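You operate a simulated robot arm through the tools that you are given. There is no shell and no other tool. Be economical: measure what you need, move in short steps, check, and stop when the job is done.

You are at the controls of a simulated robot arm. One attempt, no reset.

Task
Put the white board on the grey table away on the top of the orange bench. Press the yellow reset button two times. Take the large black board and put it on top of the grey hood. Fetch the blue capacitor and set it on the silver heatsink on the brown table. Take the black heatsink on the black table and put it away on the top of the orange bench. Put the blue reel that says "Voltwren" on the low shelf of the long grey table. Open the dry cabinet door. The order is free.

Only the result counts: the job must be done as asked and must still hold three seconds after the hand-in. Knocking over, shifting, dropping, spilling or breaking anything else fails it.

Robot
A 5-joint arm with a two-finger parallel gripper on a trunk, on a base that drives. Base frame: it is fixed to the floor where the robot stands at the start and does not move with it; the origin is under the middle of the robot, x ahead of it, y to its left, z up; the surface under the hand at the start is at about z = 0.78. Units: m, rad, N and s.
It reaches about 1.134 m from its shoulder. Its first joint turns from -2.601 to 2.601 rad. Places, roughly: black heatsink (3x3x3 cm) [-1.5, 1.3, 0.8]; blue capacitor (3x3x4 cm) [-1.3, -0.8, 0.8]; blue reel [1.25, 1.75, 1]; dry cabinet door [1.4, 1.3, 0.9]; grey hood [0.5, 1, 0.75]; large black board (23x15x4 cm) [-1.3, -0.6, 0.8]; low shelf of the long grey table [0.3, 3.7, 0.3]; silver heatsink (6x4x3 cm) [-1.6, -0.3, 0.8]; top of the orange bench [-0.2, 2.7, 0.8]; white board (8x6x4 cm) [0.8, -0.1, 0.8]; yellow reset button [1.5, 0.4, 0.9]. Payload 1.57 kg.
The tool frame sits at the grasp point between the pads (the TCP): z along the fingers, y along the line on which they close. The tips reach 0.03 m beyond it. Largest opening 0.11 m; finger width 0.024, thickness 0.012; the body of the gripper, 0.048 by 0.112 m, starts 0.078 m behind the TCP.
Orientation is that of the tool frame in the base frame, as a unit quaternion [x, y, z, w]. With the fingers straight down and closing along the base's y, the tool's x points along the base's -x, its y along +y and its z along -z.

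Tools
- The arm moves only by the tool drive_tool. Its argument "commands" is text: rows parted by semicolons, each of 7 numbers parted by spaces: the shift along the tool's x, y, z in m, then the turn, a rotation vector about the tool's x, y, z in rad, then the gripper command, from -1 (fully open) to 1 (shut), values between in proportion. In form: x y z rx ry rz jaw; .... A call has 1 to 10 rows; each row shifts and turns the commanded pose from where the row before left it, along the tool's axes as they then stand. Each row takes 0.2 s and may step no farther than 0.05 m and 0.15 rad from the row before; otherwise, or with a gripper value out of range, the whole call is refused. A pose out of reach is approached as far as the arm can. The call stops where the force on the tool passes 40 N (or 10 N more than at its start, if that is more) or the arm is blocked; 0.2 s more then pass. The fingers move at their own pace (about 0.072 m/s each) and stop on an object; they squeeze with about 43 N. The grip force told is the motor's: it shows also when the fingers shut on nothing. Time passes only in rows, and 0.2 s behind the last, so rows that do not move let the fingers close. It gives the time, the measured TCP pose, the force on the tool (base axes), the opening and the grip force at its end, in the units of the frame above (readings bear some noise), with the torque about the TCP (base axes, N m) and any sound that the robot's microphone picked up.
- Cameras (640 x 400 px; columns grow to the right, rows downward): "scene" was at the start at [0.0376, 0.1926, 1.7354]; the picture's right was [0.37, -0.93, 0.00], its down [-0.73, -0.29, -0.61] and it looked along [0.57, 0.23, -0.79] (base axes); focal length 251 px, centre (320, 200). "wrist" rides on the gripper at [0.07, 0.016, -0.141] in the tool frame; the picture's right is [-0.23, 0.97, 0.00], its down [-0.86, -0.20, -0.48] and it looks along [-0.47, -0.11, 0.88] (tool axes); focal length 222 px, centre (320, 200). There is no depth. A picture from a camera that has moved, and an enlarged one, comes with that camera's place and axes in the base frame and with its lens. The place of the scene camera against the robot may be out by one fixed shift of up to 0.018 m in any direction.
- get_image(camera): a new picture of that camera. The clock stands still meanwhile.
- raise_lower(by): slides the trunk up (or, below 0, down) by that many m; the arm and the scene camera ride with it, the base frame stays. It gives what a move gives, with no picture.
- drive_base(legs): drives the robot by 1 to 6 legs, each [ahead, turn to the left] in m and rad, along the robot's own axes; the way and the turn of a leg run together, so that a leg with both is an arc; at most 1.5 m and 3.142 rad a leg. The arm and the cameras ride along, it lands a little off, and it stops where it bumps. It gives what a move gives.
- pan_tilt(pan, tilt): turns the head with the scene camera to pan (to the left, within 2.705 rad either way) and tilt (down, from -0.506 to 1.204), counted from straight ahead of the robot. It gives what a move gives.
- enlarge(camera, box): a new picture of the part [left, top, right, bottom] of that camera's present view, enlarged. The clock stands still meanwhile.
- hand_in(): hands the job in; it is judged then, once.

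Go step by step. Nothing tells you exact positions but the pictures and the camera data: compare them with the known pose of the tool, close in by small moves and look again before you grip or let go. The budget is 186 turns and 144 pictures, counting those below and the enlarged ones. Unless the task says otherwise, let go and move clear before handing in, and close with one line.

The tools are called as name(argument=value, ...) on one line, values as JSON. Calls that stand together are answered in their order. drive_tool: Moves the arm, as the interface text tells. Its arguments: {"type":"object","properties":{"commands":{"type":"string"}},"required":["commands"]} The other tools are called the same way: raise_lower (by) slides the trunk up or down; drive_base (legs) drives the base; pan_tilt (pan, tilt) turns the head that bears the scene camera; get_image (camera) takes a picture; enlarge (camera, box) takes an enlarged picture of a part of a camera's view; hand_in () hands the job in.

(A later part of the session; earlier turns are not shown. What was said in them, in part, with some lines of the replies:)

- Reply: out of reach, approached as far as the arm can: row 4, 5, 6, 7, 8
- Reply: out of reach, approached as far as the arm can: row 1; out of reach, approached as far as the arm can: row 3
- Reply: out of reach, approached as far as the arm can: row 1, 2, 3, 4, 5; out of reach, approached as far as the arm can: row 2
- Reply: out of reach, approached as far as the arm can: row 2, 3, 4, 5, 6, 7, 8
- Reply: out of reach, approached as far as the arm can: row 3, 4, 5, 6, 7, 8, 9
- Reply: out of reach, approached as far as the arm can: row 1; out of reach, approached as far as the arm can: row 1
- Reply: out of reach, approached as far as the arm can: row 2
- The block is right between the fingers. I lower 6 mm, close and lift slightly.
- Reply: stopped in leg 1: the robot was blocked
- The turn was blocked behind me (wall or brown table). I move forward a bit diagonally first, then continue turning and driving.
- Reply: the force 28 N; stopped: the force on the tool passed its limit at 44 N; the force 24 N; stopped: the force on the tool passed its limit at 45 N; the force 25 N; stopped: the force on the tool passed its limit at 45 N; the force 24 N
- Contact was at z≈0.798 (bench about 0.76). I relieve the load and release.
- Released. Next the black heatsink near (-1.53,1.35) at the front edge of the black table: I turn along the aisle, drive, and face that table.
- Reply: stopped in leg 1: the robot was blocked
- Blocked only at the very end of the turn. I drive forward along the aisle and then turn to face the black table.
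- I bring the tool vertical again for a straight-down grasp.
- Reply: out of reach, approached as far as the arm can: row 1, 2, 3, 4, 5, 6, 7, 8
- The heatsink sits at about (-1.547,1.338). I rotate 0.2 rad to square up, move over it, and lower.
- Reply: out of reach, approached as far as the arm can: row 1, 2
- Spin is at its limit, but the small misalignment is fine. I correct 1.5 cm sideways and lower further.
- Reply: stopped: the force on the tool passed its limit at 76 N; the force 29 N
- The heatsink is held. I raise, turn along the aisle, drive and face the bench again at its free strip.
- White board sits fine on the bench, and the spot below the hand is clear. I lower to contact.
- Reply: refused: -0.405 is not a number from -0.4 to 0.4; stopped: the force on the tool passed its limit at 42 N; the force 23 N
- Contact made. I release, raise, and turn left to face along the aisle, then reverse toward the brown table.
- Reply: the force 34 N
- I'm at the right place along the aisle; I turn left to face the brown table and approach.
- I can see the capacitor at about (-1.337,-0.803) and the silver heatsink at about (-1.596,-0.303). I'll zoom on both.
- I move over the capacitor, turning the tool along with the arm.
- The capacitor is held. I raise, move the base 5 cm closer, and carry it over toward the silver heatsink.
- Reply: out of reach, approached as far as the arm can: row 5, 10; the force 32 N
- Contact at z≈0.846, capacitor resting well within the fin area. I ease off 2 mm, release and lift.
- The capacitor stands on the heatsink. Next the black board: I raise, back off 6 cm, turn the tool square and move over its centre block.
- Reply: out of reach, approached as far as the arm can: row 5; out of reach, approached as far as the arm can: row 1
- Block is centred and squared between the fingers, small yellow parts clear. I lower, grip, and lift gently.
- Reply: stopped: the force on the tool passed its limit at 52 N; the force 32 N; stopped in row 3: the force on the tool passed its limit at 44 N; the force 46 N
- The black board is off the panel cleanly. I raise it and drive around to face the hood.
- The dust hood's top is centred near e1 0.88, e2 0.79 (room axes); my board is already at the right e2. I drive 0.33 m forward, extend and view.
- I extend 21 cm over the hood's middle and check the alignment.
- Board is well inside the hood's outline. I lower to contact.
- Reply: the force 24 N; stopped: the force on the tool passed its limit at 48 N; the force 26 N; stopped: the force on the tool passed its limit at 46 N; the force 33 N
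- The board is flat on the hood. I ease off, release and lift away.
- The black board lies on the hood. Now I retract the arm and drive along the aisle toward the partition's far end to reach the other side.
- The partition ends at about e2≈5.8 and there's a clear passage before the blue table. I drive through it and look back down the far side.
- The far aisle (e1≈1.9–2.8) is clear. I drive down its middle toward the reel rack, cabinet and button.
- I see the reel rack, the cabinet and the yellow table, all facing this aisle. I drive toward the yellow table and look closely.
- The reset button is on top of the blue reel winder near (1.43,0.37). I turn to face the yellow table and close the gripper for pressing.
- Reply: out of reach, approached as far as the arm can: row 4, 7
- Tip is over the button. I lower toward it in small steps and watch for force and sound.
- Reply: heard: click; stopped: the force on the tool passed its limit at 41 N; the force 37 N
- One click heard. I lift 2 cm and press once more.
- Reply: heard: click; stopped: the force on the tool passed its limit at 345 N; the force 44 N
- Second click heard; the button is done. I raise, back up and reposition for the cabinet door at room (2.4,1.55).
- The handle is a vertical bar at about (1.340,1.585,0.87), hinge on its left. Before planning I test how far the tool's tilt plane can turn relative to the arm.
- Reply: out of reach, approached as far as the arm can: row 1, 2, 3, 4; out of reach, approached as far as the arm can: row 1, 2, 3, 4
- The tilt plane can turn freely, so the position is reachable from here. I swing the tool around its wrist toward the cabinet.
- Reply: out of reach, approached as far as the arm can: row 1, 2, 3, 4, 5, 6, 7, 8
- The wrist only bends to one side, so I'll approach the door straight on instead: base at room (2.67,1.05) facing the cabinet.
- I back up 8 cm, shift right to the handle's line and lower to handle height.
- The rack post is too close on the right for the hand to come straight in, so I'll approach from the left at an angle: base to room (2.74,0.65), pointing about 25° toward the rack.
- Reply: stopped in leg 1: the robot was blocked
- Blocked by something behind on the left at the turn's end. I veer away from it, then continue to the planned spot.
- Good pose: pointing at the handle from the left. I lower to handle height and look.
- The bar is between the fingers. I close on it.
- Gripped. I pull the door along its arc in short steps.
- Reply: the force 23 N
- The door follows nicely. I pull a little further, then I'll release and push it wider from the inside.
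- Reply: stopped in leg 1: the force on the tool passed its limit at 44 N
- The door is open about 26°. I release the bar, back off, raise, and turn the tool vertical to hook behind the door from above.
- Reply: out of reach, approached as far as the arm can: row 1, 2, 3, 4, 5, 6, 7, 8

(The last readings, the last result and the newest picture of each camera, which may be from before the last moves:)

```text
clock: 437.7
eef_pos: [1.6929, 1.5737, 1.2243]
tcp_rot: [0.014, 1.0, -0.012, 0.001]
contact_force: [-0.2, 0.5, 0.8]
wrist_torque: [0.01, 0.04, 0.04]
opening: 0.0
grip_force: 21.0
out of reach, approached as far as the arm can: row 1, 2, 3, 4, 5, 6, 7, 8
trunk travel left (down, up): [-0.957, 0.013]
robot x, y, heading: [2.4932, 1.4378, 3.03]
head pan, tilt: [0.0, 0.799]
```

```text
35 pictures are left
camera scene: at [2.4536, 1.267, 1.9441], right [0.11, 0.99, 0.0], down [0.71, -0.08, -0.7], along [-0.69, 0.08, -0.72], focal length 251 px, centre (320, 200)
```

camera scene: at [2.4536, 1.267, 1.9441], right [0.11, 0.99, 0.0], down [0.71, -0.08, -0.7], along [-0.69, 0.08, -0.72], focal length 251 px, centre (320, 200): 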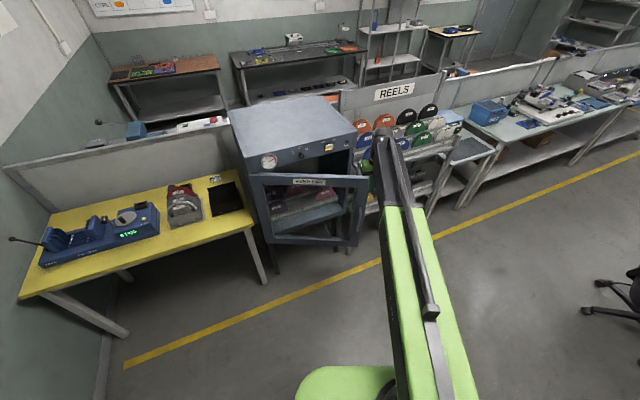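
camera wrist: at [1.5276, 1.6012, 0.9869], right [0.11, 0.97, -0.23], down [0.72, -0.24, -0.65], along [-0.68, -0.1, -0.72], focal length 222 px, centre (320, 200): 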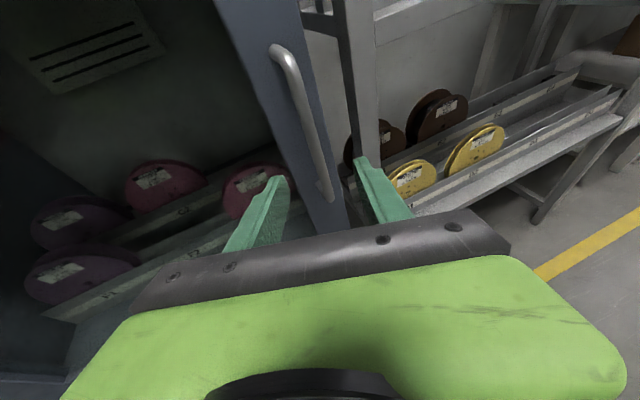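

I move the base 15 cm forward and bring the closed fingertip over the inner side of the door, then check.

drive_base(legs=[[0.15, 0]])

drive_tool(commands="0.0177 -0.0413 0 0 0 0 1;0.0177 -0.0413 0 0 0 0 1;0.0177 -0.0413 0 0 0 0 1")

get_image(camera="wrist")

enlarge(camera="scene", box=[220, 80, 420, 230])

```text
clock: 439.0
eef_pos: [1.5398, 1.5916, 1.2218]
tcp_rot: [0.014, 1.0, -0.011, 0.001]
contact_force: [-1.3, -0.6, 0.3]
wrist_torque: [0.0, -0.05, 0.04]
opening: 0.0
grip_force: 21.4
trunk travel left (down, up): [-0.957, 0.013]
robot x, y, heading: [2.3423, 1.4571, 3.026]
head pan, tilt: [0.0, 0.799]
```

```text
clock: 439.8
eef_pos: [1.4927, 1.5414, 1.2235]
tcp_rot: [-0.009, 1.0, -0.018, -0.002]
contact_force: [-0.4, 0.4, 0.1]
wrist_torque: [0.03, 0.0, 0.0]
opening: 0.0
grip_force: 21.2
out of reach, approached as far as the arm can: row 1, 2, 3
trunk travel left (down, up): [-0.957, 0.013]
robot x, y, heading: [2.3449, 1.4561, 3.03]
head pan, tilt: [0.0, 0.799]
```

```text
34 pictures are left
camera wrist: at [1.4243, 1.5608, 1.3651], right [0.21, 0.98, -0.04], down [0.86, -0.17, 0.48], along [0.47, -0.13, -0.88], focal length 222 px, centre (320, 200)
```

wrist: 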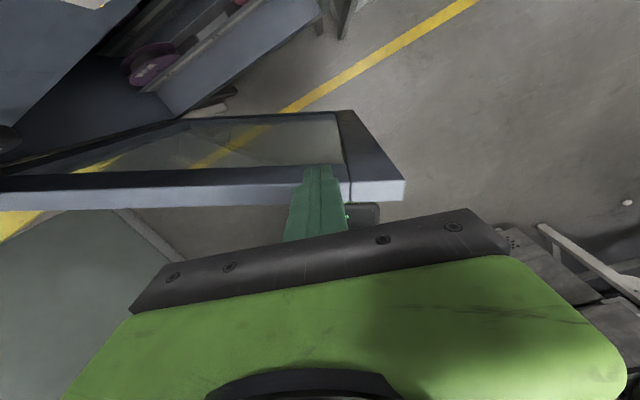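

```text
2.67 times, centred on (320, 155) of scene
camera zoom: at [2.3019, 1.2837, 1.9441], right [0.11, 0.99, 0.0], down [0.71, -0.08, -0.7], along [-0.69, 0.08, -0.72], focal length 669 px, centre (320, 320)
```

zoom: 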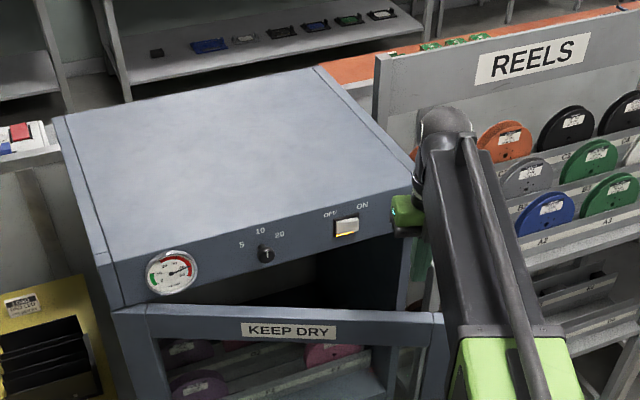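

The fingertip is about 1 cm inside of the door's inner face. I lower it behind the door's top edge.

raise_lower(by=-0.105)

get_image(camera="wrist")

```text
clock: 441.2
eef_pos: [1.4949, 1.5416, 1.1189]
tcp_rot: [-0.01, 1.0, -0.018, -0.002]
contact_force: [1.0, -0.6, 0.1]
wrist_torque: [0.01, 0.01, 0.01]
opening: 0.0001
grip_force: 20.8
trunk travel left (down, up): [-0.852, 0.118]
robot x, y, heading: [2.3432, 1.4543, 3.03]
head pan, tilt: [0.0, 0.799]
```

```text
32 pictures are left
camera wrist: at [1.4254, 1.5611, 1.2608], right [0.21, 0.98, -0.04], down [0.86, -0.17, 0.48], along [0.47, -0.13, -0.88], focal length 222 px, centre (320, 200)
```

wrist: 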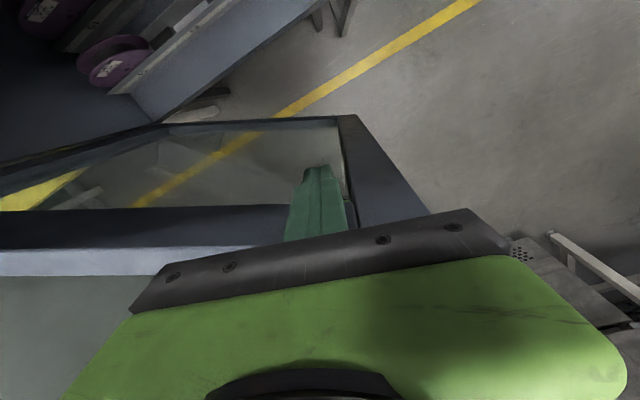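

The finger sits behind the door frame. I now drag the door further open along its arc.

drive_tool(commands="-0.0269 -0.0038 0 0 0 -0.03 1;-0.0268 -0.0046 0 0 0 -0.03 1;-0.0463 -0.0167 0 0 0 -0.03 1;-0.0458 -0.018 0 0 0 -0.03 1")

drive_tool(commands="-0.0405 -0.0283 0 0 0 -0.03 1;-0.0396 -0.0296 0 0 0 -0.03 1")

get_image(camera="scene")

```text
clock: 442.2
eef_pos: [1.645, 1.5091, 1.1199]
tcp_rot: [-0.07, 0.997, -0.017, -0.003]
contact_force: [-0.1, 0.1, 0.3]
wrist_torque: [0.01, 0.03, 0.04]
opening: 0.0003
grip_force: 21.0
trunk travel left (down, up): [-0.852, 0.118]
robot x, y, heading: [2.3448, 1.4535, 3.03]
head pan, tilt: [0.0, 0.799]
```

```text
clock: 442.8
eef_pos: [1.7322, 1.4644, 1.1185]
tcp_rot: [-0.099, 0.995, -0.018, -0.003]
contact_force: [-0.5, 0.6, -0.8]
wrist_torque: [0.0, 0.01, 0.03]
opening: 0.0
grip_force: 21.8
trunk travel left (down, up): [-0.852, 0.118]
robot x, y, heading: [2.3407, 1.4532, 3.031]
head pan, tilt: [0.0, 0.799]
```

```text
31 pictures are left
camera scene: at [2.3033, 1.2837, 1.8391], right [0.11, 0.99, 0.0], down [0.71, -0.08, -0.7], along [-0.69, 0.08, -0.72], focal length 251 px, centre (320, 200)
```

scene: 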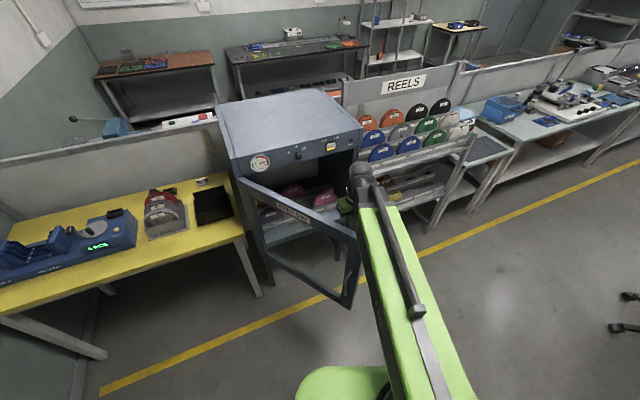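

The door is at about 53°. I alternate small sideways pushes with short base reversals to open it further.

drive_tool(commands="-0.002 -0.0229 0 0 0 -0.04 1;-0.002 -0.0229 0 0 0 -0.04 1")

drive_base(legs=[[-0.06, 0]])

drive_tool(commands="0.0049 -0.0262 0 0 0 -0.05 1;0.006 -0.0262 0 0 0 -0.05 1")

drive_base(legs=[[-0.06, 0]])

drive_tool(commands="0.0075 -0.0255 0 0 0 -0.05 1;0.0085 -0.025 0 0 0 -0.05 1")

get_image(camera="scene")

```text
clock: 443.4
eef_pos: [1.7443, 1.4204, 1.1184]
tcp_rot: [-0.139, 0.99, -0.017, -0.005]
contact_force: [0.4, 0.2, -0.2]
wrist_torque: [0.0, 0.0, 0.01]
opening: 0.0
grip_force: 21.1
out of reach, approached as far as the arm can: row 2
trunk travel left (down, up): [-0.852, 0.118]
robot x, y, heading: [2.3455, 1.4521, 3.032]
head pan, tilt: [0.0, 0.799]
```

```text
clock: 444.4
eef_pos: [1.806, 1.4134, 1.1206]
tcp_rot: [-0.139, 0.99, -0.018, -0.005]
contact_force: [0.5, 0.0, 0.2]
wrist_torque: [-0.02, 0.03, 0.0]
opening: 0.0
grip_force: 21.6
trunk travel left (down, up): [-0.852, 0.118]
robot x, y, heading: [2.4054, 1.4482, 3.03]
head pan, tilt: [0.0, 0.799]
```

```text
clock: 445.0
eef_pos: [1.8095, 1.3604, 1.12]
tcp_rot: [-0.188, 0.982, -0.017, -0.004]
contact_force: [0.3, -0.3, -0.2]
wrist_torque: [0.01, -0.04, -0.04]
opening: 0.0
grip_force: 20.8
trunk travel left (down, up): [-0.852, 0.118]
robot x, y, heading: [2.4026, 1.4452, 3.027]
head pan, tilt: [0.0, 0.799]
```

```text
clock: 445.9
eef_pos: [1.8724, 1.3544, 1.1202]
tcp_rot: [-0.188, 0.982, -0.018, -0.006]
contact_force: [1.2, -0.1, -0.5]
wrist_torque: [-0.02, 0.03, 0.0]
opening: 0.0002
grip_force: 21.0
trunk travel left (down, up): [-0.852, 0.118]
robot x, y, heading: [2.4647, 1.442, 3.03]
head pan, tilt: [0.0, 0.799]
```

```text
clock: 446.5
eef_pos: [1.8752, 1.3016, 1.1188]
tcp_rot: [-0.236, 0.972, -0.017, -0.006]
contact_force: [-0.7, -0.5, 0.0]
wrist_torque: [-0.01, 0.01, -0.01]
opening: 0.0001
grip_force: 21.4
trunk travel left (down, up): [-0.852, 0.118]
robot x, y, heading: [2.4644, 1.4412, 3.035]
head pan, tilt: [0.0, 0.799]
```

```text
30 pictures are left
camera scene: at [2.4233, 1.27, 1.8391], right [0.11, 0.99, 0.0], down [0.71, -0.08, -0.7], along [-0.69, 0.08, -0.72], focal length 251 px, centre (320, 200)
```

scene: 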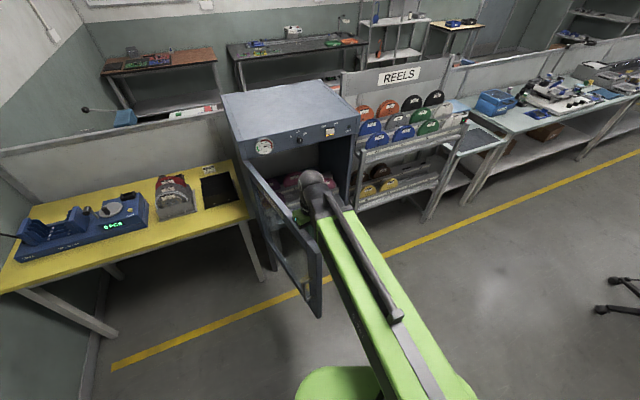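

The door is near 80°. One more push to about 95°, then I lift the finger out.

drive_base(legs=[[-0.05, 0]])

drive_tool(commands="0.016 -0.0277 0 0 0 -0.05 1;0.017 -0.027 0 0 0 -0.05 1;0.018 -0.0265 0 0 0 -0.05 1")

raise_lower(by=0.115)

get_image(camera="scene")

```text
clock: 447.5
eef_pos: [1.9283, 1.2959, 1.1206]
tcp_rot: [-0.238, 0.971, -0.017, -0.007]
contact_force: [0.1, -1.0, 0.8]
wrist_torque: [-0.02, 0.04, 0.03]
opening: 0.0
grip_force: 21.2
trunk travel left (down, up): [-0.852, 0.118]
robot x, y, heading: [2.5146, 1.437, 3.03]
head pan, tilt: [0.0, 0.799]
```

```text
clock: 448.3
eef_pos: [1.9224, 1.1988, 1.1185]
tcp_rot: [-0.309, 0.951, -0.017, -0.007]
contact_force: [0.8, -0.3, 0.1]
wrist_torque: [-0.02, -0.02, -0.02]
opening: 0.0
grip_force: 21.2
trunk travel left (down, up): [-0.852, 0.118]
robot x, y, heading: [2.514, 1.4393, 3.026]
head pan, tilt: [0.0, 0.799]
```

```text
clock: 449.7
eef_pos: [1.9222, 1.1985, 1.2339]
tcp_rot: [-0.31, 0.951, -0.017, -0.008]
contact_force: [-0.2, -0.7, 0.4]
wrist_torque: [0.03, -0.01, 0.01]
opening: 0.0
grip_force: 21.7
trunk travel left (down, up): [-0.967, 0.003]
robot x, y, heading: [2.5167, 1.4367, 3.032]
head pan, tilt: [0.0, 0.799]
```

```text
29 pictures are left
camera scene: at [2.4743, 1.2644, 1.9541], right [0.11, 0.99, 0.0], down [0.71, -0.08, -0.7], along [-0.69, 0.08, -0.72], focal length 251 px, centre (320, 200)
```

scene: 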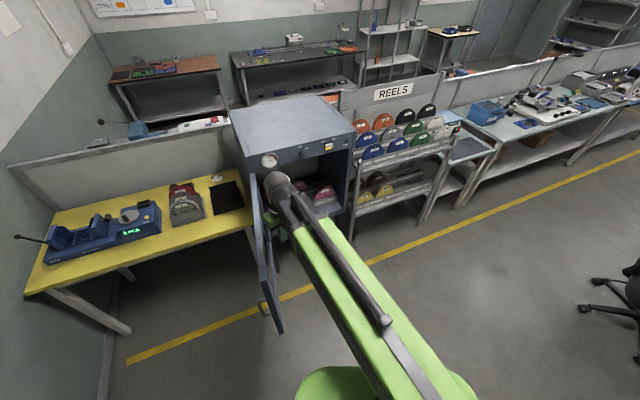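

The door stands wide open. Now I read the blue reels' labels.

enlarge(camera="scene", box=[352, 118, 416, 163])

```text
8.89 times, centred on (384, 140) of scene
camera zoom: at [2.4743, 1.2644, 1.9541], right [0.11, 0.99, 0.0], down [0.71, -0.08, -0.7], along [-0.69, 0.08, -0.72], focal length 2231 px, centre (-249, 729)
```

zoom: 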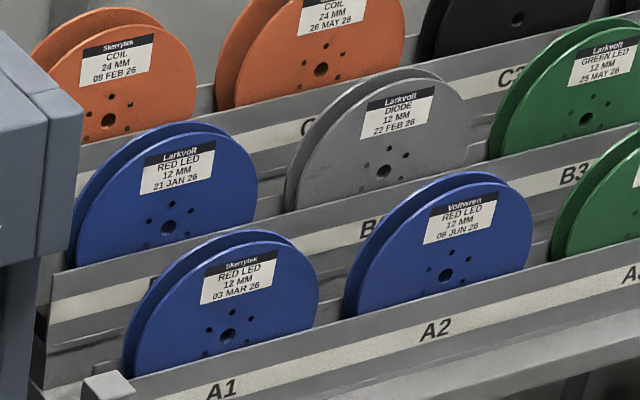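

enlarge(camera="scene", box=[366, 134, 408, 162])

```text
14.29 times, centred on (387, 148) of scene
camera zoom: at [2.4743, 1.2644, 1.9541], right [0.11, 0.99, 0.0], down [0.71, -0.08, -0.7], along [-0.69, 0.08, -0.72], focal length 3586 px, centre (-637, 943)
```

zoom: 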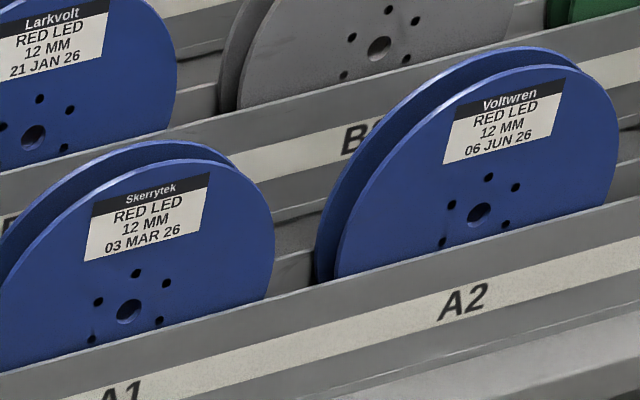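

A2 is the Voltwren reel, near (1.166,1.925), top about z 1.08. I move the base in front of the rack.

drive_base(legs=[[0, -0.667], [0.904, 0], [0, 1.075]])

pan_tilt(pan=-0.2, tilt=0.8)

get_image(camera="scene")

```text
clock: 458.9
eef_pos: [1.4232, 1.6071, 1.2358]
tcp_rot: [-0.501, 0.865, -0.019, -0.005]
contact_force: [-0.3, 0.5, -0.3]
wrist_torque: [-0.04, 0.06, 0.02]
opening: 0.0
grip_force: 21.0
trunk travel left (down, up): [-0.967, 0.003]
robot x, y, heading: [1.8826, 2.0265, -2.844]
head pan, tilt: [0.0, 0.799]
```

```text
clock: 459.7
eef_pos: [1.4197, 1.6039, 1.2343]
tcp_rot: [-0.501, 0.865, -0.018, -0.004]
contact_force: [-0.2, -0.6, 0.3]
wrist_torque: [-0.03, 0.02, 0.01]
opening: 0.0
grip_force: 20.9
trunk travel left (down, up): [-0.967, 0.003]
robot x, y, heading: [1.8766, 2.0273, -2.849]
head pan, tilt: [-0.201, 0.799]
```

```text
26 pictures are left
camera scene: at [1.9041, 1.86, 1.9542], right [-0.09, 1.0, 0.0], down [0.71, 0.07, -0.7], along [-0.69, -0.06, -0.72], focal length 251 px, centre (320, 200)
```

scene: 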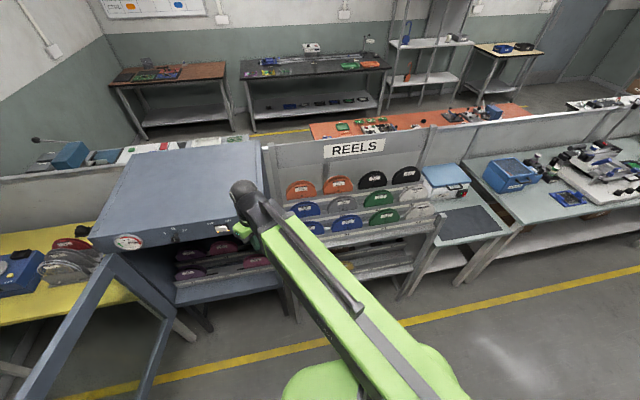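

I square the tool and move above reel A2.

drive_tool(commands="0 0 0 0 0 -0.1363 -0.1;0 0 0 0 0 -0.1363 -0.1;0 0 0 0 0 -0.1363 -0.1;0 0 0 0 0 -0.1363 -0.1;0 0 0 0 0 -0.1363 -0.1;0 0 0 0 0 -0.1363 -0.1")

drive_tool(commands="-0.0424 0.018 0 0 0 0 -0.1;-0.0424 0.018 0 0 0 0 -0.1;-0.0424 0.018 0 0 0 0 -0.1;-0.0424 0.018 0 0 0 0 -0.1;-0.0424 0.018 0 0 0 0 -0.1;-0.0424 0.018 0 0 0 0 -0.1;-0.0424 0.018 0 0 0 0 -0.1;-0.0424 0.018 0 0 0 0 -0.1;-0.0424 0.018 0 0 0 0 -0.1")

get_image(camera="wrist")

```text
clock: 461.1
eef_pos: [1.4214, 1.6039, 1.2331]
tcp_rot: [0.805, -0.593, 0.015, 0.01]
contact_force: [0.7, -0.4, 0.1]
wrist_torque: [-0.02, 0.0, -0.03]
opening: 0.0606
grip_force: 0.0
trunk travel left (down, up): [-0.967, 0.003]
robot x, y, heading: [1.8777, 2.0248, -2.85]
head pan, tilt: [-0.201, 0.799]
```

```text
clock: 463.1
eef_pos: [1.1523, 1.9221, 1.2333]
tcp_rot: [0.803, -0.595, 0.015, 0.01]
contact_force: [0.0, -0.1, -0.4]
wrist_torque: [-0.02, -0.01, 0.01]
opening: 0.0605
grip_force: 0.0
out of reach, approached as far as the arm can: row 2, 5, 7
trunk travel left (down, up): [-0.967, 0.003]
robot x, y, heading: [1.8775, 2.0242, -2.847]
head pan, tilt: [-0.201, 0.799]
```

```text
25 pictures are left
camera wrist: at [1.1565, 1.8551, 1.3783], right [-1.0, -0.07, -0.01], down [-0.06, 0.89, 0.45], along [-0.02, 0.45, -0.89], focal length 222 px, centre (320, 200)
```

wrist: 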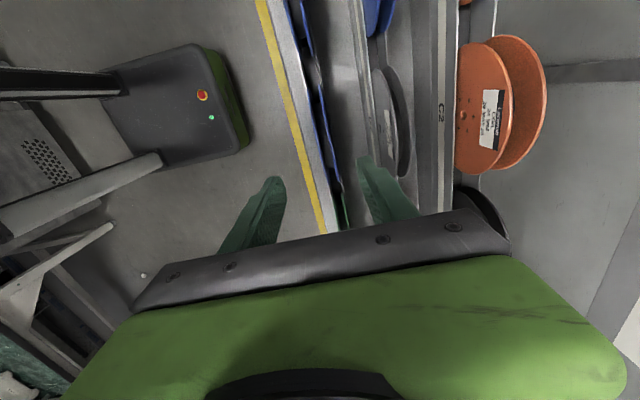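

enlarge(camera="wrist", box=[250, 20, 430, 240])

```text
1.82 times, centred on (340, 130) of wrist
camera zoom: at [1.1565, 1.8551, 1.3783], right [-1.0, -0.07, -0.01], down [-0.06, 0.89, 0.45], along [-0.02, 0.45, -0.89], focal length 404 px, centre (284, 327)
```

zoom: 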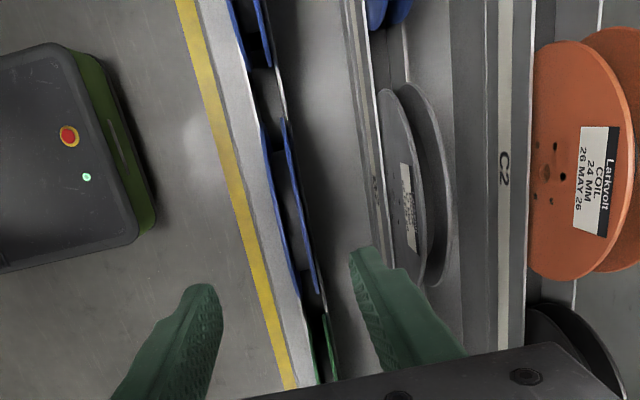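

drive_tool(commands="0.0115 0 0 0 0 0 0.05;0 0 0 0 0 0 0.05")

raise_lower(by=-0.115)

enlarge(camera="wrist", box=[200, 60, 440, 230])

```text
clock: 463.7
eef_pos: [1.1568, 1.9113, 1.235]
tcp_rot: [0.803, -0.596, 0.016, 0.011]
contact_force: [0.1, -1.0, -0.1]
wrist_torque: [0.0, 0.01, -0.01]
opening: 0.0523
grip_force: 0.0
trunk travel left (down, up): [-0.967, 0.003]
robot x, y, heading: [1.8801, 2.0265, -2.85]
head pan, tilt: [-0.201, 0.799]
```

```text
clock: 465.1
eef_pos: [1.1588, 1.91, 1.1192]
tcp_rot: [0.803, -0.595, 0.015, 0.01]
contact_force: [0.6, 0.1, -0.3]
wrist_torque: [0.04, -0.01, 0.01]
opening: 0.0521
grip_force: 0.0
trunk travel left (down, up): [-0.852, 0.118]
robot x, y, heading: [1.8803, 2.0206, -2.849]
head pan, tilt: [-0.201, 0.799]
```

```text
2.35 times, centred on (320, 145) of wrist
camera zoom: at [1.1613, 1.8432, 1.2636], right [-1.0, -0.07, -0.01], down [-0.06, 0.89, 0.45], along [-0.02, 0.45, -0.89], focal length 523 px, centre (320, 329)
```

zoom: 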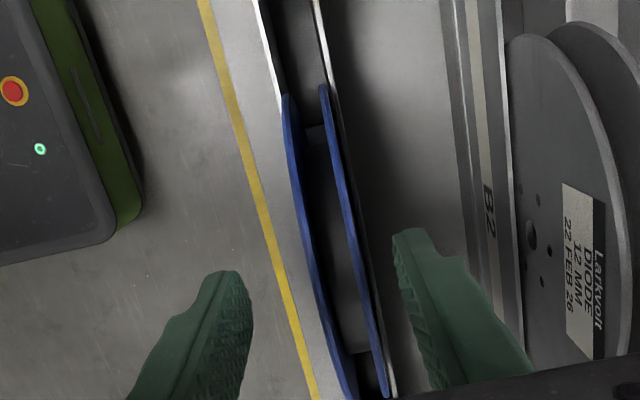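

drive_tool(commands="0.008 0.006 0 0 0 0 0.05;0 0 0 0 0 0 0.05")

raise_lower(by=-0.035)

enlarge(camera="wrist", box=[200, 60, 440, 230])

```text
clock: 465.7
eef_pos: [1.1536, 1.9003, 1.1183]
tcp_rot: [0.803, -0.596, 0.015, 0.011]
contact_force: [0.0, 0.3, 0.1]
wrist_torque: [0.02, -0.02, 0.01]
opening: 0.0526
grip_force: 0.1
trunk travel left (down, up): [-0.852, 0.118]
robot x, y, heading: [1.8754, 2.0246, -2.849]
head pan, tilt: [-0.201, 0.799]
```

```text
clock: 466.5
eef_pos: [1.1527, 1.9019, 1.0836]
tcp_rot: [0.803, -0.595, 0.015, 0.01]
contact_force: [-0.3, 0.2, -0.5]
wrist_torque: [-0.04, -0.01, 0.02]
opening: 0.0525
grip_force: 0.0
trunk travel left (down, up): [-0.817, 0.153]
robot x, y, heading: [1.8837, 2.0201, -2.847]
head pan, tilt: [-0.201, 0.799]
```

```text
2.35 times, centred on (320, 145) of wrist
camera zoom: at [1.1578, 1.8338, 1.2286], right [-1.0, -0.07, -0.01], down [-0.06, 0.89, 0.45], along [-0.02, 0.45, -0.89], focal length 523 px, centre (320, 329)
```

zoom: 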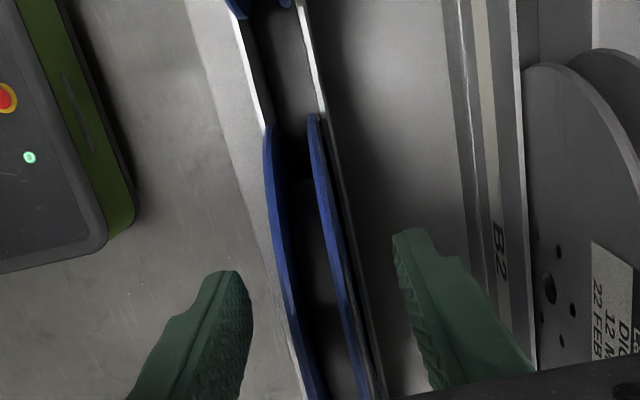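

drive_tool(commands="0 0 0 0 0 0 0.5;0 0 0 0 0 0 1;0 0 0 0 0 0 1;0 0 0 0 0 0 1")

raise_lower(by=0.03)

get_image(camera="wrist")

```text
clock: 467.5
eef_pos: [1.1537, 1.9008, 1.0833]
tcp_rot: [0.803, -0.596, 0.016, 0.01]
contact_force: [-0.7, -0.1, -0.8]
wrist_torque: [-0.01, 0.05, -0.04]
opening: 0.0184
grip_force: 33.0
trunk travel left (down, up): [-0.817, 0.153]
robot x, y, heading: [1.8779, 2.0219, -2.851]
head pan, tilt: [-0.201, 0.799]
```

```text
clock: 468.3
eef_pos: [1.153, 1.9006, 1.1134]
tcp_rot: [0.803, -0.595, 0.015, 0.01]
contact_force: [0.0, -0.3, -2.0]
wrist_torque: [-0.03, 0.0, 0.01]
opening: 0.0186
grip_force: 32.3
trunk travel left (down, up): [-0.847, 0.123]
robot x, y, heading: [1.8796, 2.0248, -2.848]
head pan, tilt: [-0.201, 0.799]
```

```text
21 pictures are left
camera wrist: at [1.1577, 1.8337, 1.2585], right [-1.0, -0.07, -0.01], down [-0.06, 0.89, 0.45], along [-0.02, 0.45, -0.89], focal length 222 px, centre (320, 200)
```

wrist: 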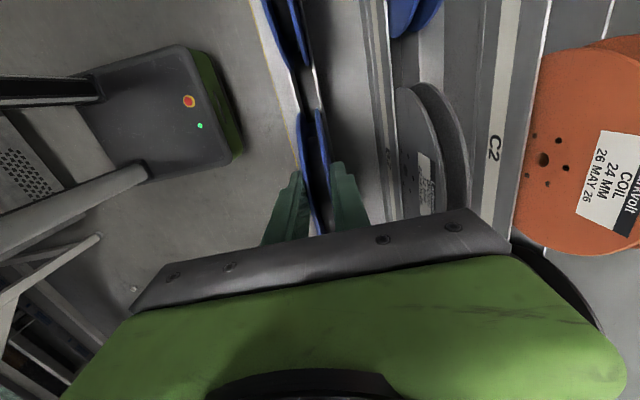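

The reel is held and lifted. I raise it fully, back away, and drive up the aisle to the long grey table.

raise_lower(by=0.12)

drive_base(legs=[[-0.13, 0], [0, -1.471], [1.0, 0], [1.0, 0]])

pan_tilt(pan=1.5, tilt=0.8)

get_image(camera="scene")

```text
clock: 469.8
eef_pos: [1.1535, 1.9013, 1.233]
tcp_rot: [0.803, -0.595, 0.015, 0.01]
contact_force: [0.4, 0.1, -2.1]
wrist_torque: [-0.06, -0.01, 0.04]
opening: 0.0182
grip_force: 33.0
trunk travel left (down, up): [-0.967, 0.003]
robot x, y, heading: [1.8789, 2.0199, -2.848]
head pan, tilt: [-0.201, 0.799]
```

```text
clock: 484.2
eef_pos: [1.0888, 4.6274, 1.2346]
tcp_rot: [-0.189, 0.982, -0.005, -0.018]
contact_force: [-0.2, 0.1, -1.2]
wrist_torque: [-0.01, 0.03, 0.02]
opening: 0.0183
grip_force: 33.2
trunk travel left (down, up): [-0.967, 0.003]
robot x, y, heading: [1.2668, 3.9131, 1.954]
head pan, tilt: [-0.201, 0.799]
```

```text
clock: 486.0
eef_pos: [1.0899, 4.6249, 1.2334]
tcp_rot: [-0.189, 0.982, -0.005, -0.017]
contact_force: [-0.8, -0.2, -0.9]
wrist_torque: [-0.02, 0.04, -0.01]
opening: 0.0186
grip_force: 33.0
trunk travel left (down, up): [-0.967, 0.003]
robot x, y, heading: [1.2686, 3.9129, 1.955]
head pan, tilt: [1.499, 0.799]
```

```text
20 pictures are left
camera scene: at [1.0668, 3.7797, 1.9541], right [-0.3, 0.95, 0.0], down [0.68, 0.22, -0.7], along [-0.66, -0.21, -0.72], focal length 251 px, centre (320, 200)
```

scene: 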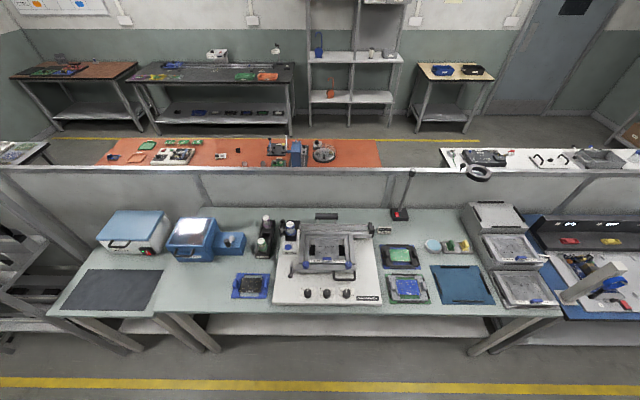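

The grey table's low shelf is reachable here between e2≈2.75 and 4.2. I reposition a little further from the table and face it.

drive_base(legs=[[0, -0.963], [0.3, 0], [0, 2.447]])

pan_tilt(pan=0.0, tilt=0.85)

get_image(camera="scene")

```text
clock: 496.3
eef_pos: [0.7149, 4.0404, 1.2329]
tcp_rot: [0.803, -0.595, 0.015, 0.009]
contact_force: [-0.8, -0.4, -0.8]
wrist_torque: [0.0, -0.01, -0.01]
opening: 0.0185
grip_force: 33.2
trunk travel left (down, up): [-0.967, 0.003]
robot x, y, heading: [1.4496, 4.133, -2.855]
head pan, tilt: [1.499, 0.799]
```

```text
clock: 497.9
eef_pos: [0.7145, 4.0421, 1.2344]
tcp_rot: [0.803, -0.595, 0.016, 0.01]
contact_force: [-0.1, 1.3, -2.0]
wrist_torque: [-0.05, -0.04, 0.01]
opening: 0.0187
grip_force: 32.5
trunk travel left (down, up): [-0.967, 0.003]
robot x, y, heading: [1.4519, 4.1321, -2.86]
head pan, tilt: [0.0, 0.85]
```

```text
19 pictures are left
camera scene: at [1.4789, 3.9515, 1.9501], right [-0.28, 0.96, 0.0], down [0.72, 0.21, -0.66], along [-0.63, -0.19, -0.75], focal length 251 px, centre (320, 200)
```

scene: 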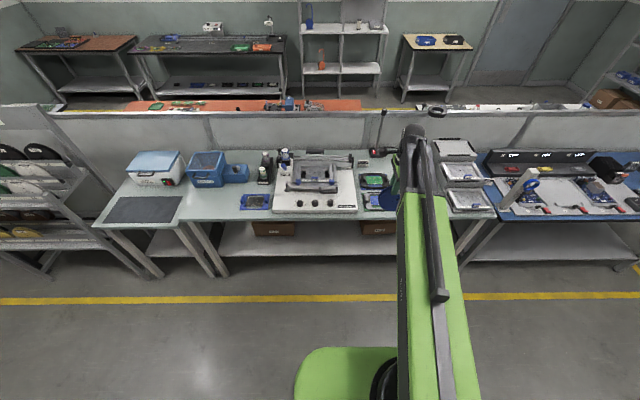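

The shelf is at z≈0.30 with its front edge near e1≈1.68, free between two boxes around e2≈3.4. I back off slightly, turn and shift the tool, and tilt the reel outward.

drive_base(legs=[[-0.1, 0]])

drive_tool(commands="0 0 0 0 0 -0.13 1;0 0 0 0 0 -0.13 1;0.0362 0.0232 0 0 0 0 1;0.0362 0.0232 0 0 0 0 1;0.0362 0.0232 0 0 0 0 1;0.0362 0.0232 0 0 0 0 1;0.0362 0.0232 0 0 0 0 1;0.0362 0.0232 0 0 0 0 1")

drive_tool(commands="0 0 0 -0.1429 0 0 1;0 0 0 -0.1429 0 0 1;0 0 0 -0.1429 0 0 1")

```text
clock: 499.0
eef_pos: [0.8117, 4.0711, 1.2352]
tcp_rot: [0.804, -0.595, 0.015, 0.011]
contact_force: [-0.8, -0.6, -1.2]
wrist_torque: [-0.04, 0.05, 0.05]
opening: 0.0183
grip_force: 32.4
trunk travel left (down, up): [-0.967, 0.003]
robot x, y, heading: [1.5492, 4.1543, -2.854]
head pan, tilt: [0.0, 0.85]
```

```text
clock: 500.8
eef_pos: [0.8068, 3.8117, 1.2342]
tcp_rot: [0.874, -0.485, 0.014, 0.012]
contact_force: [0.1, -1.2, -2.4]
wrist_torque: [-0.04, 0.01, -0.03]
opening: 0.0186
grip_force: 32.8
out of reach, approached as far as the arm can: row 5, 7
trunk travel left (down, up): [-0.967, 0.003]
robot x, y, heading: [1.5465, 4.1609, -2.856]
head pan, tilt: [0.0, 0.85]
```

```text
clock: 501.6
eef_pos: [0.8077, 3.8119, 1.2565]
tcp_rot: [0.851, -0.478, -0.092, 0.198]
contact_force: [0.1, -0.4, -1.0]
wrist_torque: [-0.01, -0.03, 0.0]
opening: 0.0184
grip_force: 33.2
out of reach, approached as far as the arm can: row 2, 3
trunk travel left (down, up): [-0.967, 0.003]
robot x, y, heading: [1.5435, 4.1545, -2.854]
head pan, tilt: [0.0, 0.85]
```

drive_tool(commands="0 0 0 -0.1429 0 0 1;0 0 0 -0.1429 0 0 1;0 0 0 -0.1429 0 0 1;0 0 0 -0.1429 0 0 1")

raise_lower(by=-0.4)

get_image(camera="scene")

get_image(camera="wrist")

```text
clock: 502.6
eef_pos: [0.8075, 3.8137, 1.345]
tcp_rot: [0.761, -0.433, -0.222, 0.43]
contact_force: [-0.8, 0.3, -0.5]
wrist_torque: [0.02, -0.07, 0.03]
opening: 0.0182
grip_force: 32.6
out of reach, approached as far as the arm can: row 1, 2, 3, 4
trunk travel left (down, up): [-0.967, 0.003]
robot x, y, heading: [1.5446, 4.1564, -2.857]
head pan, tilt: [0.0, 0.85]
```

```text
clock: 506.5
eef_pos: [0.8058, 3.8124, 0.9447]
tcp_rot: [0.761, -0.433, -0.221, 0.43]
contact_force: [-0.4, -0.6, -1.0]
wrist_torque: [-0.02, -0.07, 0.03]
opening: 0.0188
grip_force: 33.7
trunk travel left (down, up): [-0.567, 0.403]
robot x, y, heading: [1.546, 4.1609, -2.855]
head pan, tilt: [0.0, 0.85]
```

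```text
18 pictures are left
camera scene: at [1.5752, 3.9802, 1.5501], right [-0.28, 0.96, 0.0], down [0.72, 0.21, -0.66], along [-0.63, -0.19, -0.75], focal length 251 px, centre (320, 200)
```

scene: 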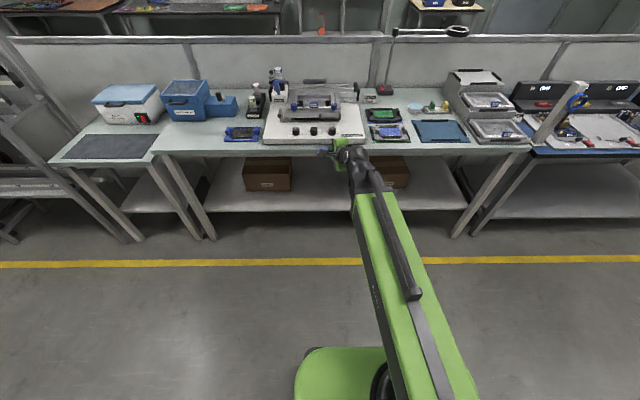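

```text
17 pictures are left
camera wrist: at [0.9367, 3.8145, 1.0372], right [-0.58, -0.06, 0.81], down [-0.02, 1.0, 0.06], along [-0.82, 0.02, -0.58], focal length 222 px, centre (320, 200)
```

wrist: 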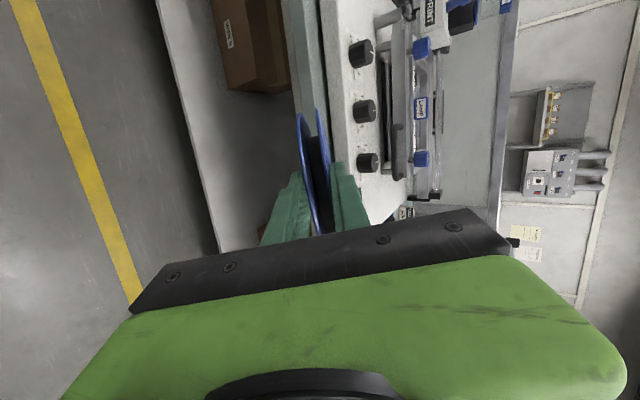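

The reel will go into the gap between the two boxes. I lower to z≈0.43 and drive forward.

raise_lower(by=-0.4)

raise_lower(by=-0.105)

get_image(camera="scene")

get_image(camera="wrist")

```text
clock: 510.3
eef_pos: [0.8065, 3.8137, 0.5439]
tcp_rot: [0.761, -0.433, -0.221, 0.429]
contact_force: [-0.1, -0.9, -2.3]
wrist_torque: [0.0, -0.09, 0.01]
opening: 0.0185
grip_force: 33.3
trunk travel left (down, up): [-0.167, 0.803]
robot x, y, heading: [1.5478, 4.1585, -2.854]
head pan, tilt: [0.0, 0.85]
```

```text
clock: 511.7
eef_pos: [0.8059, 3.8125, 0.4395]
tcp_rot: [0.761, -0.433, -0.221, 0.429]
contact_force: [0.5, 0.1, -1.8]
wrist_torque: [0.04, -0.06, 0.02]
opening: 0.0185
grip_force: 33.0
trunk travel left (down, up): [-0.062, 0.908]
robot x, y, heading: [1.5448, 4.1562, -2.855]
head pan, tilt: [0.0, 0.85]
```

```text
16 pictures are left
camera scene: at [1.5752, 3.9802, 1.0451], right [-0.28, 0.96, 0.0], down [0.72, 0.21, -0.66], along [-0.63, -0.19, -0.75], focal length 251 px, centre (320, 200)
```

scene: 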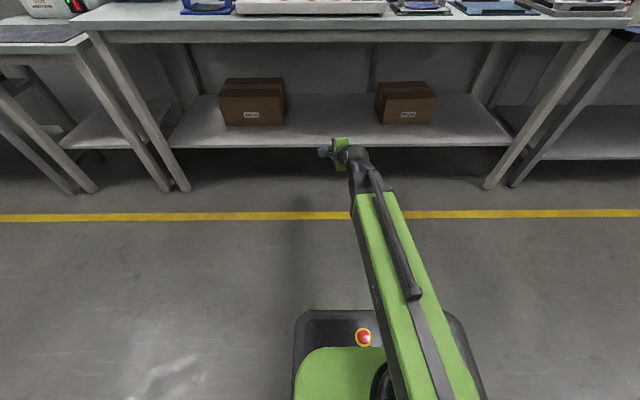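

```text
15 pictures are left
camera wrist: at [0.9366, 3.8145, 0.5322], right [-0.58, -0.06, 0.81], down [-0.02, 1.0, 0.06], along [-0.82, 0.02, -0.58], focal length 222 px, centre (320, 200)
```

wrist: 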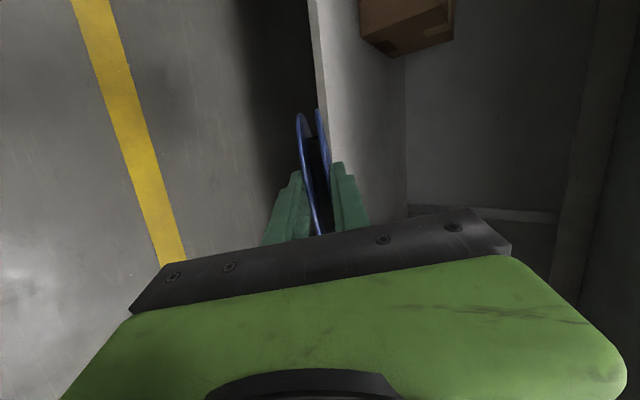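

Clear to enter. I drive forward 0.28 m under the table.

drive_base(legs=[[0.2, 0]])

get_image(camera="wrist")

```text
clock: 513.3
eef_pos: [0.6146, 3.7561, 0.4397]
tcp_rot: [0.761, -0.434, -0.221, 0.429]
contact_force: [-0.1, 0.3, -1.4]
wrist_torque: [-0.03, -0.08, 0.0]
opening: 0.0184
grip_force: 33.6
trunk travel left (down, up): [-0.062, 0.908]
robot x, y, heading: [1.3522, 4.0994, -2.851]
head pan, tilt: [0.0, 0.85]
```

```text
14 pictures are left
camera wrist: at [0.7444, 3.758, 0.5321], right [-0.58, -0.06, 0.81], down [-0.02, 1.0, 0.06], along [-0.82, 0.02, -0.58], focal length 222 px, centre (320, 200)
```

wrist: 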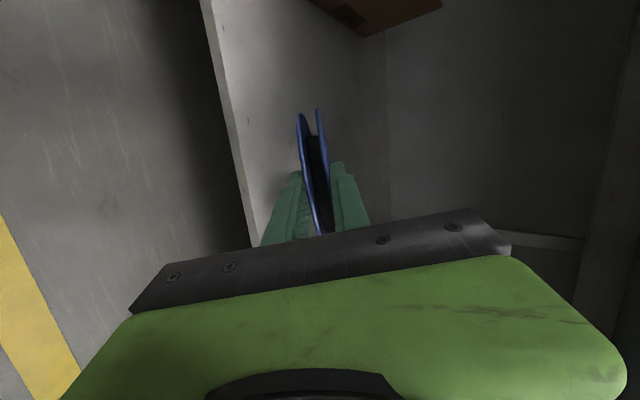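

drive_base(legs=[[0.11, 0]])

raise_lower(by=-0.035)

get_image(camera="wrist")

```text
clock: 514.5
eef_pos: [0.5089, 3.7249, 0.4391]
tcp_rot: [0.761, -0.433, -0.22, 0.429]
contact_force: [0.1, 0.2, -1.0]
wrist_torque: [0.01, -0.09, -0.01]
opening: 0.0186
grip_force: 33.4
trunk travel left (down, up): [-0.062, 0.908]
robot x, y, heading: [1.2512, 4.0685, -2.855]
head pan, tilt: [0.0, 0.85]
```

```text
clock: 515.2
eef_pos: [0.5098, 3.7244, 0.4048]
tcp_rot: [0.762, -0.432, -0.22, 0.429]
contact_force: [-0.8, -0.5, -0.7]
wrist_torque: [0.0, -0.05, 0.01]
opening: 0.0183
grip_force: 32.6
trunk travel left (down, up): [-0.027, 0.943]
robot x, y, heading: [1.2469, 4.0688, -2.855]
head pan, tilt: [0.0, 0.85]
```

```text
13 pictures are left
camera wrist: at [0.6384, 3.7265, 0.4971], right [-0.58, -0.06, 0.81], down [-0.02, 1.0, 0.06], along [-0.82, 0.02, -0.58], focal length 222 px, centre (320, 200)
```

wrist: 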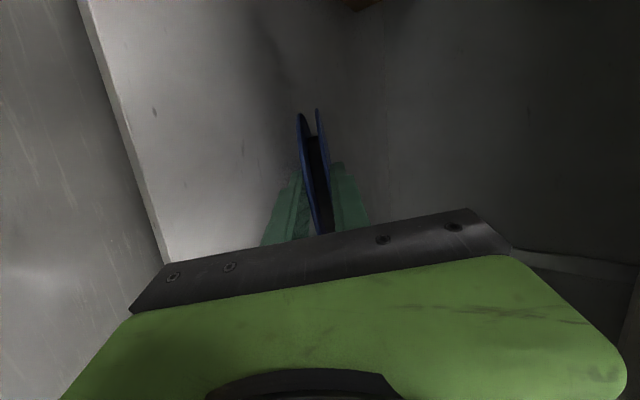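

raise_lower(by=-0.012)

raise_lower(by=-0.007)

raise_lower(by=-0.006)

```text
clock: 515.9
eef_pos: [0.509, 3.7252, 0.3931]
tcp_rot: [0.762, -0.432, -0.221, 0.429]
contact_force: [-0.5, 0.3, -2.0]
wrist_torque: [0.01, -0.04, 0.01]
opening: 0.0186
grip_force: 32.5
trunk travel left (down, up): [-0.015, 0.955]
robot x, y, heading: [1.2495, 4.0662, -2.857]
head pan, tilt: [0.0, 0.85]
```

```text
clock: 516.4
eef_pos: [0.5081, 3.7251, 0.3863]
tcp_rot: [0.761, -0.433, -0.221, 0.429]
contact_force: [-0.3, 0.0, 0.4]
wrist_torque: [-0.02, 0.16, 0.01]
opening: 0.0182
grip_force: 33.3
trunk travel left (down, up): [-0.008, 0.962]
robot x, y, heading: [1.247, 4.0677, -2.853]
head pan, tilt: [0.0, 0.85]
```

```text
clock: 517.0
eef_pos: [0.5094, 3.7256, 0.3818]
tcp_rot: [0.76, -0.433, -0.223, 0.43]
contact_force: [3.2, 2.5, 12.5]
wrist_torque: [-0.4, 1.45, -0.1]
opening: 0.019
grip_force: 33.6
trunk travel left (down, up): [-0.002, 0.968]
robot x, y, heading: [1.2528, 4.0701, -2.857]
head pan, tilt: [0.0, 0.85]
```

The reel's far edge touches the shelf. I open the jaws gradually so it settles on the lower finger.

drive_tool(commands="0 0 0 0 0 0 0.5;0 0 0 0 0 0 0.3;0 0 0 0 0 0 0.1;0 0 0 0 0 0 -0.1;0 0 0 0 0 0 -0.3;0 0 0 0 0 0 -0.5;0 0 0 0 0 0 -0.6;0 0 0 0 0 0 -0.7;0 0 0 0 0 0 -0.7")

get_image(camera="wrist")

```text
clock: 519.0
eef_pos: [0.5086, 3.7251, 0.3801]
tcp_rot: [0.761, -0.432, -0.221, 0.43]
contact_force: [0.2, -0.7, -0.9]
wrist_torque: [-0.01, -0.01, -0.02]
opening: 0.0939
grip_force: 0.5
trunk travel left (down, up): [-0.002, 0.968]
robot x, y, heading: [1.2481, 4.0669, -2.854]
head pan, tilt: [0.0, 0.85]
```

```text
12 pictures are left
camera wrist: at [0.6384, 3.7265, 0.4722], right [-0.58, -0.06, 0.81], down [-0.02, 1.0, 0.06], along [-0.82, 0.02, -0.58], focal length 222 px, centre (320, 200)
```

wrist: 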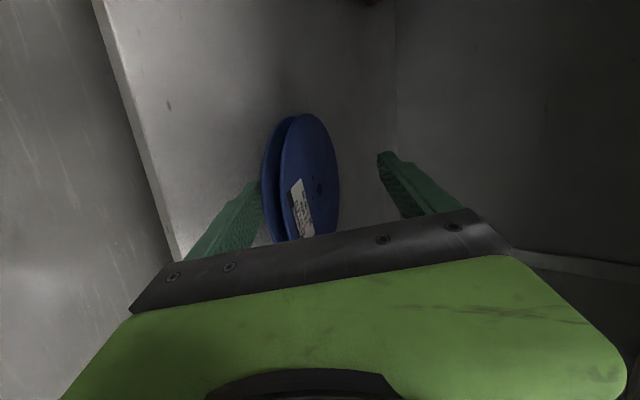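

The reel is nearly flat, its near edge resting on the lower finger. I back the hand out.

drive_base(legs=[[-0.06, 0]])

get_image(camera="wrist")

```text
clock: 519.9
eef_pos: [0.5677, 3.741, 0.3809]
tcp_rot: [0.762, -0.433, -0.221, 0.429]
contact_force: [0.6, 0.5, 0.0]
wrist_torque: [0.03, -0.02, -0.01]
opening: 0.0934
grip_force: 0.1
trunk travel left (down, up): [-0.002, 0.968]
robot x, y, heading: [1.3078, 4.0882, -2.856]
head pan, tilt: [0.0, 0.85]
```

```text
11 pictures are left
camera wrist: at [0.697, 3.7437, 0.4723], right [-0.58, -0.06, 0.81], down [-0.02, 1.0, 0.06], along [-0.82, 0.02, -0.58], focal length 222 px, centre (320, 200)
```

wrist: 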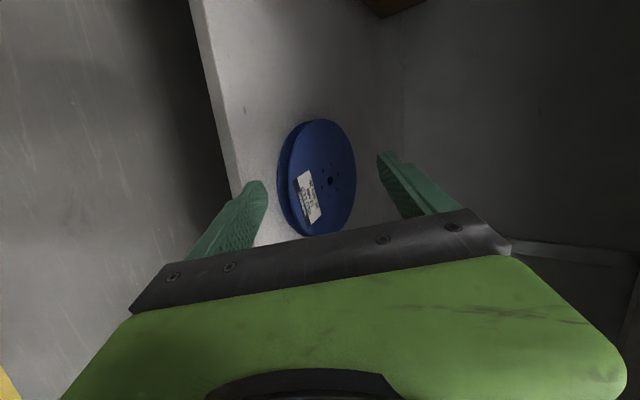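

The reel lies flat on the low shelf. I back clear and take a final look.

drive_base(legs=[[-0.25, 0]])

get_image(camera="scene")

get_image(camera="wrist")

```text
clock: 521.8
eef_pos: [0.8067, 3.8132, 0.38]
tcp_rot: [0.761, -0.434, -0.222, 0.428]
contact_force: [-1.2, -0.2, 0.7]
wrist_torque: [-0.02, 0.01, 0.0]
opening: 0.0936
grip_force: 0.0
trunk travel left (down, up): [-0.002, 0.968]
robot x, y, heading: [1.5416, 4.1576, -2.859]
head pan, tilt: [0.0, 0.85]
```

```text
10 pictures are left
camera scene: at [1.5753, 3.9803, 0.9851], right [-0.28, 0.96, 0.0], down [0.72, 0.21, -0.66], along [-0.63, -0.19, -0.75], focal length 251 px, centre (320, 200)
```

scene: 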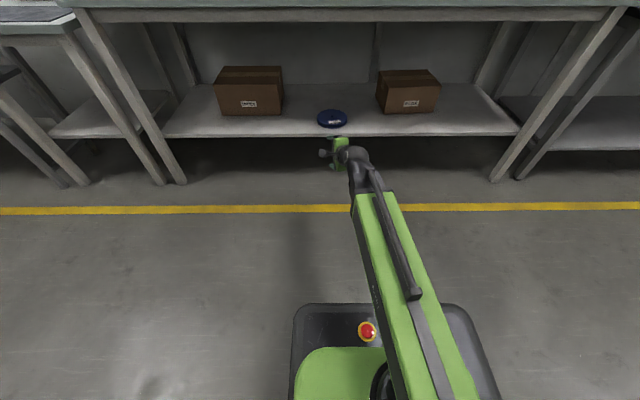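

```text
9 pictures are left
camera wrist: at [0.9366, 3.815, 0.4723], right [-0.58, -0.06, 0.81], down [-0.02, 1.0, 0.06], along [-0.82, 0.02, -0.58], focal length 222 px, centre (320, 200)
```

wrist: 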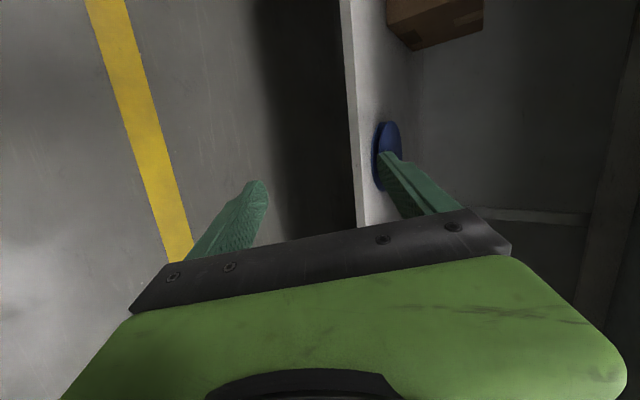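

All is placed. I raise the head for a last check on the door and the bench.

raise_lower(by=0.4)

raise_lower(by=0.4)

pan_tilt(pan=0.9, tilt=0.45)

enlarge(camera="scene", box=[100, 60, 420, 260])

pan_tilt(pan=0.1, tilt=0.5)

enlarge(camera="scene", box=[120, 60, 500, 260])

```text
clock: 525.6
eef_pos: [0.8069, 3.813, 0.7807]
tcp_rot: [0.761, -0.433, -0.222, 0.429]
contact_force: [0.1, 0.0, -0.1]
wrist_torque: [0.04, 0.0, -0.01]
opening: 0.0934
grip_force: 0.0
trunk travel left (down, up): [-0.402, 0.568]
robot x, y, heading: [1.5447, 4.1564, -2.857]
head pan, tilt: [0.0, 0.85]
```

```text
clock: 529.4
eef_pos: [0.8065, 3.8133, 1.1802]
tcp_rot: [0.761, -0.434, -0.221, 0.429]
contact_force: [0.1, -0.6, 0.8]
wrist_torque: [0.0, 0.01, 0.03]
opening: 0.0935
grip_force: 0.1
trunk travel left (down, up): [-0.802, 0.168]
robot x, y, heading: [1.5471, 4.1559, -2.855]
head pan, tilt: [0.0, 0.85]
```

```text
clock: 530.6
eef_pos: [0.807, 3.8132, 1.1805]
tcp_rot: [0.761, -0.433, -0.221, 0.429]
contact_force: [-0.3, -0.8, 1.2]
wrist_torque: [-0.02, -0.01, 0.0]
opening: 0.0934
grip_force: 0.0
trunk travel left (down, up): [-0.802, 0.168]
robot x, y, heading: [1.5469, 4.1537, -2.852]
head pan, tilt: [0.901, 0.45]
```

```text
2.00 times, centred on (260, 160) of scene
camera zoom: at [1.6159, 3.9172, 1.8195], right [-0.93, 0.38, 0.0], down [0.16, 0.4, -0.9], along [-0.34, -0.83, -0.44], focal length 502 px, centre (440, 280)
```

zoom: 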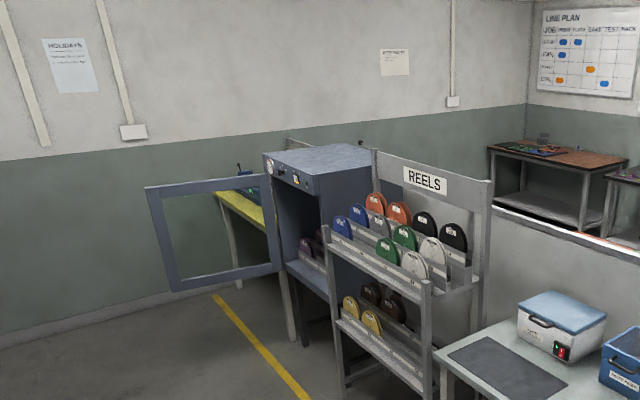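

```text
clock: 531.7
eef_pos: [0.8065, 3.8134, 1.1801]
tcp_rot: [0.761, -0.434, -0.222, 0.428]
contact_force: [-0.3, 0.4, 0.2]
wrist_torque: [0.01, 0.0, -0.02]
opening: 0.0933
grip_force: 0.0
trunk travel left (down, up): [-0.802, 0.168]
robot x, y, heading: [1.5459, 4.1568, -2.853]
head pan, tilt: [0.099, 0.499]
```

```text
1.68 times, centred on (310, 160) of scene
camera zoom: at [1.5661, 3.9681, 1.8151], right [-0.38, 0.93, 0.0], down [0.44, 0.18, -0.88], along [-0.81, -0.33, -0.48], focal length 423 px, centre (337, 267)
```

zoom: 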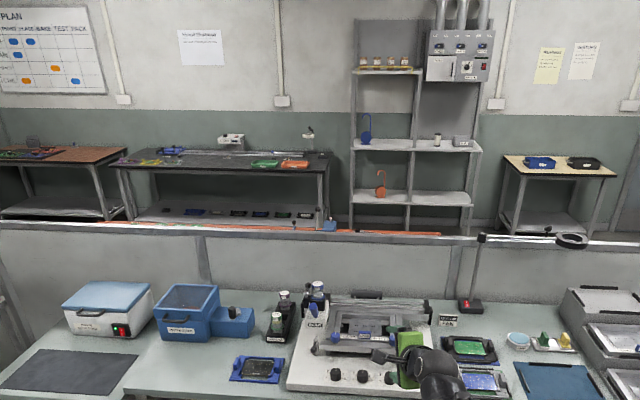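

The door stands wide open, the reel is on the low shelf, and the earlier placements looked right when I left them. I hand in the job.

hand_in()

```text
The job is handed in.
```

All seven tasks are done and handed in; no result came back. When last seen, every item was where you asked, the button had clicked twice and the dry cabinet door was open. I couldn't see the bench, the hood or the capacitor again just before handing in.
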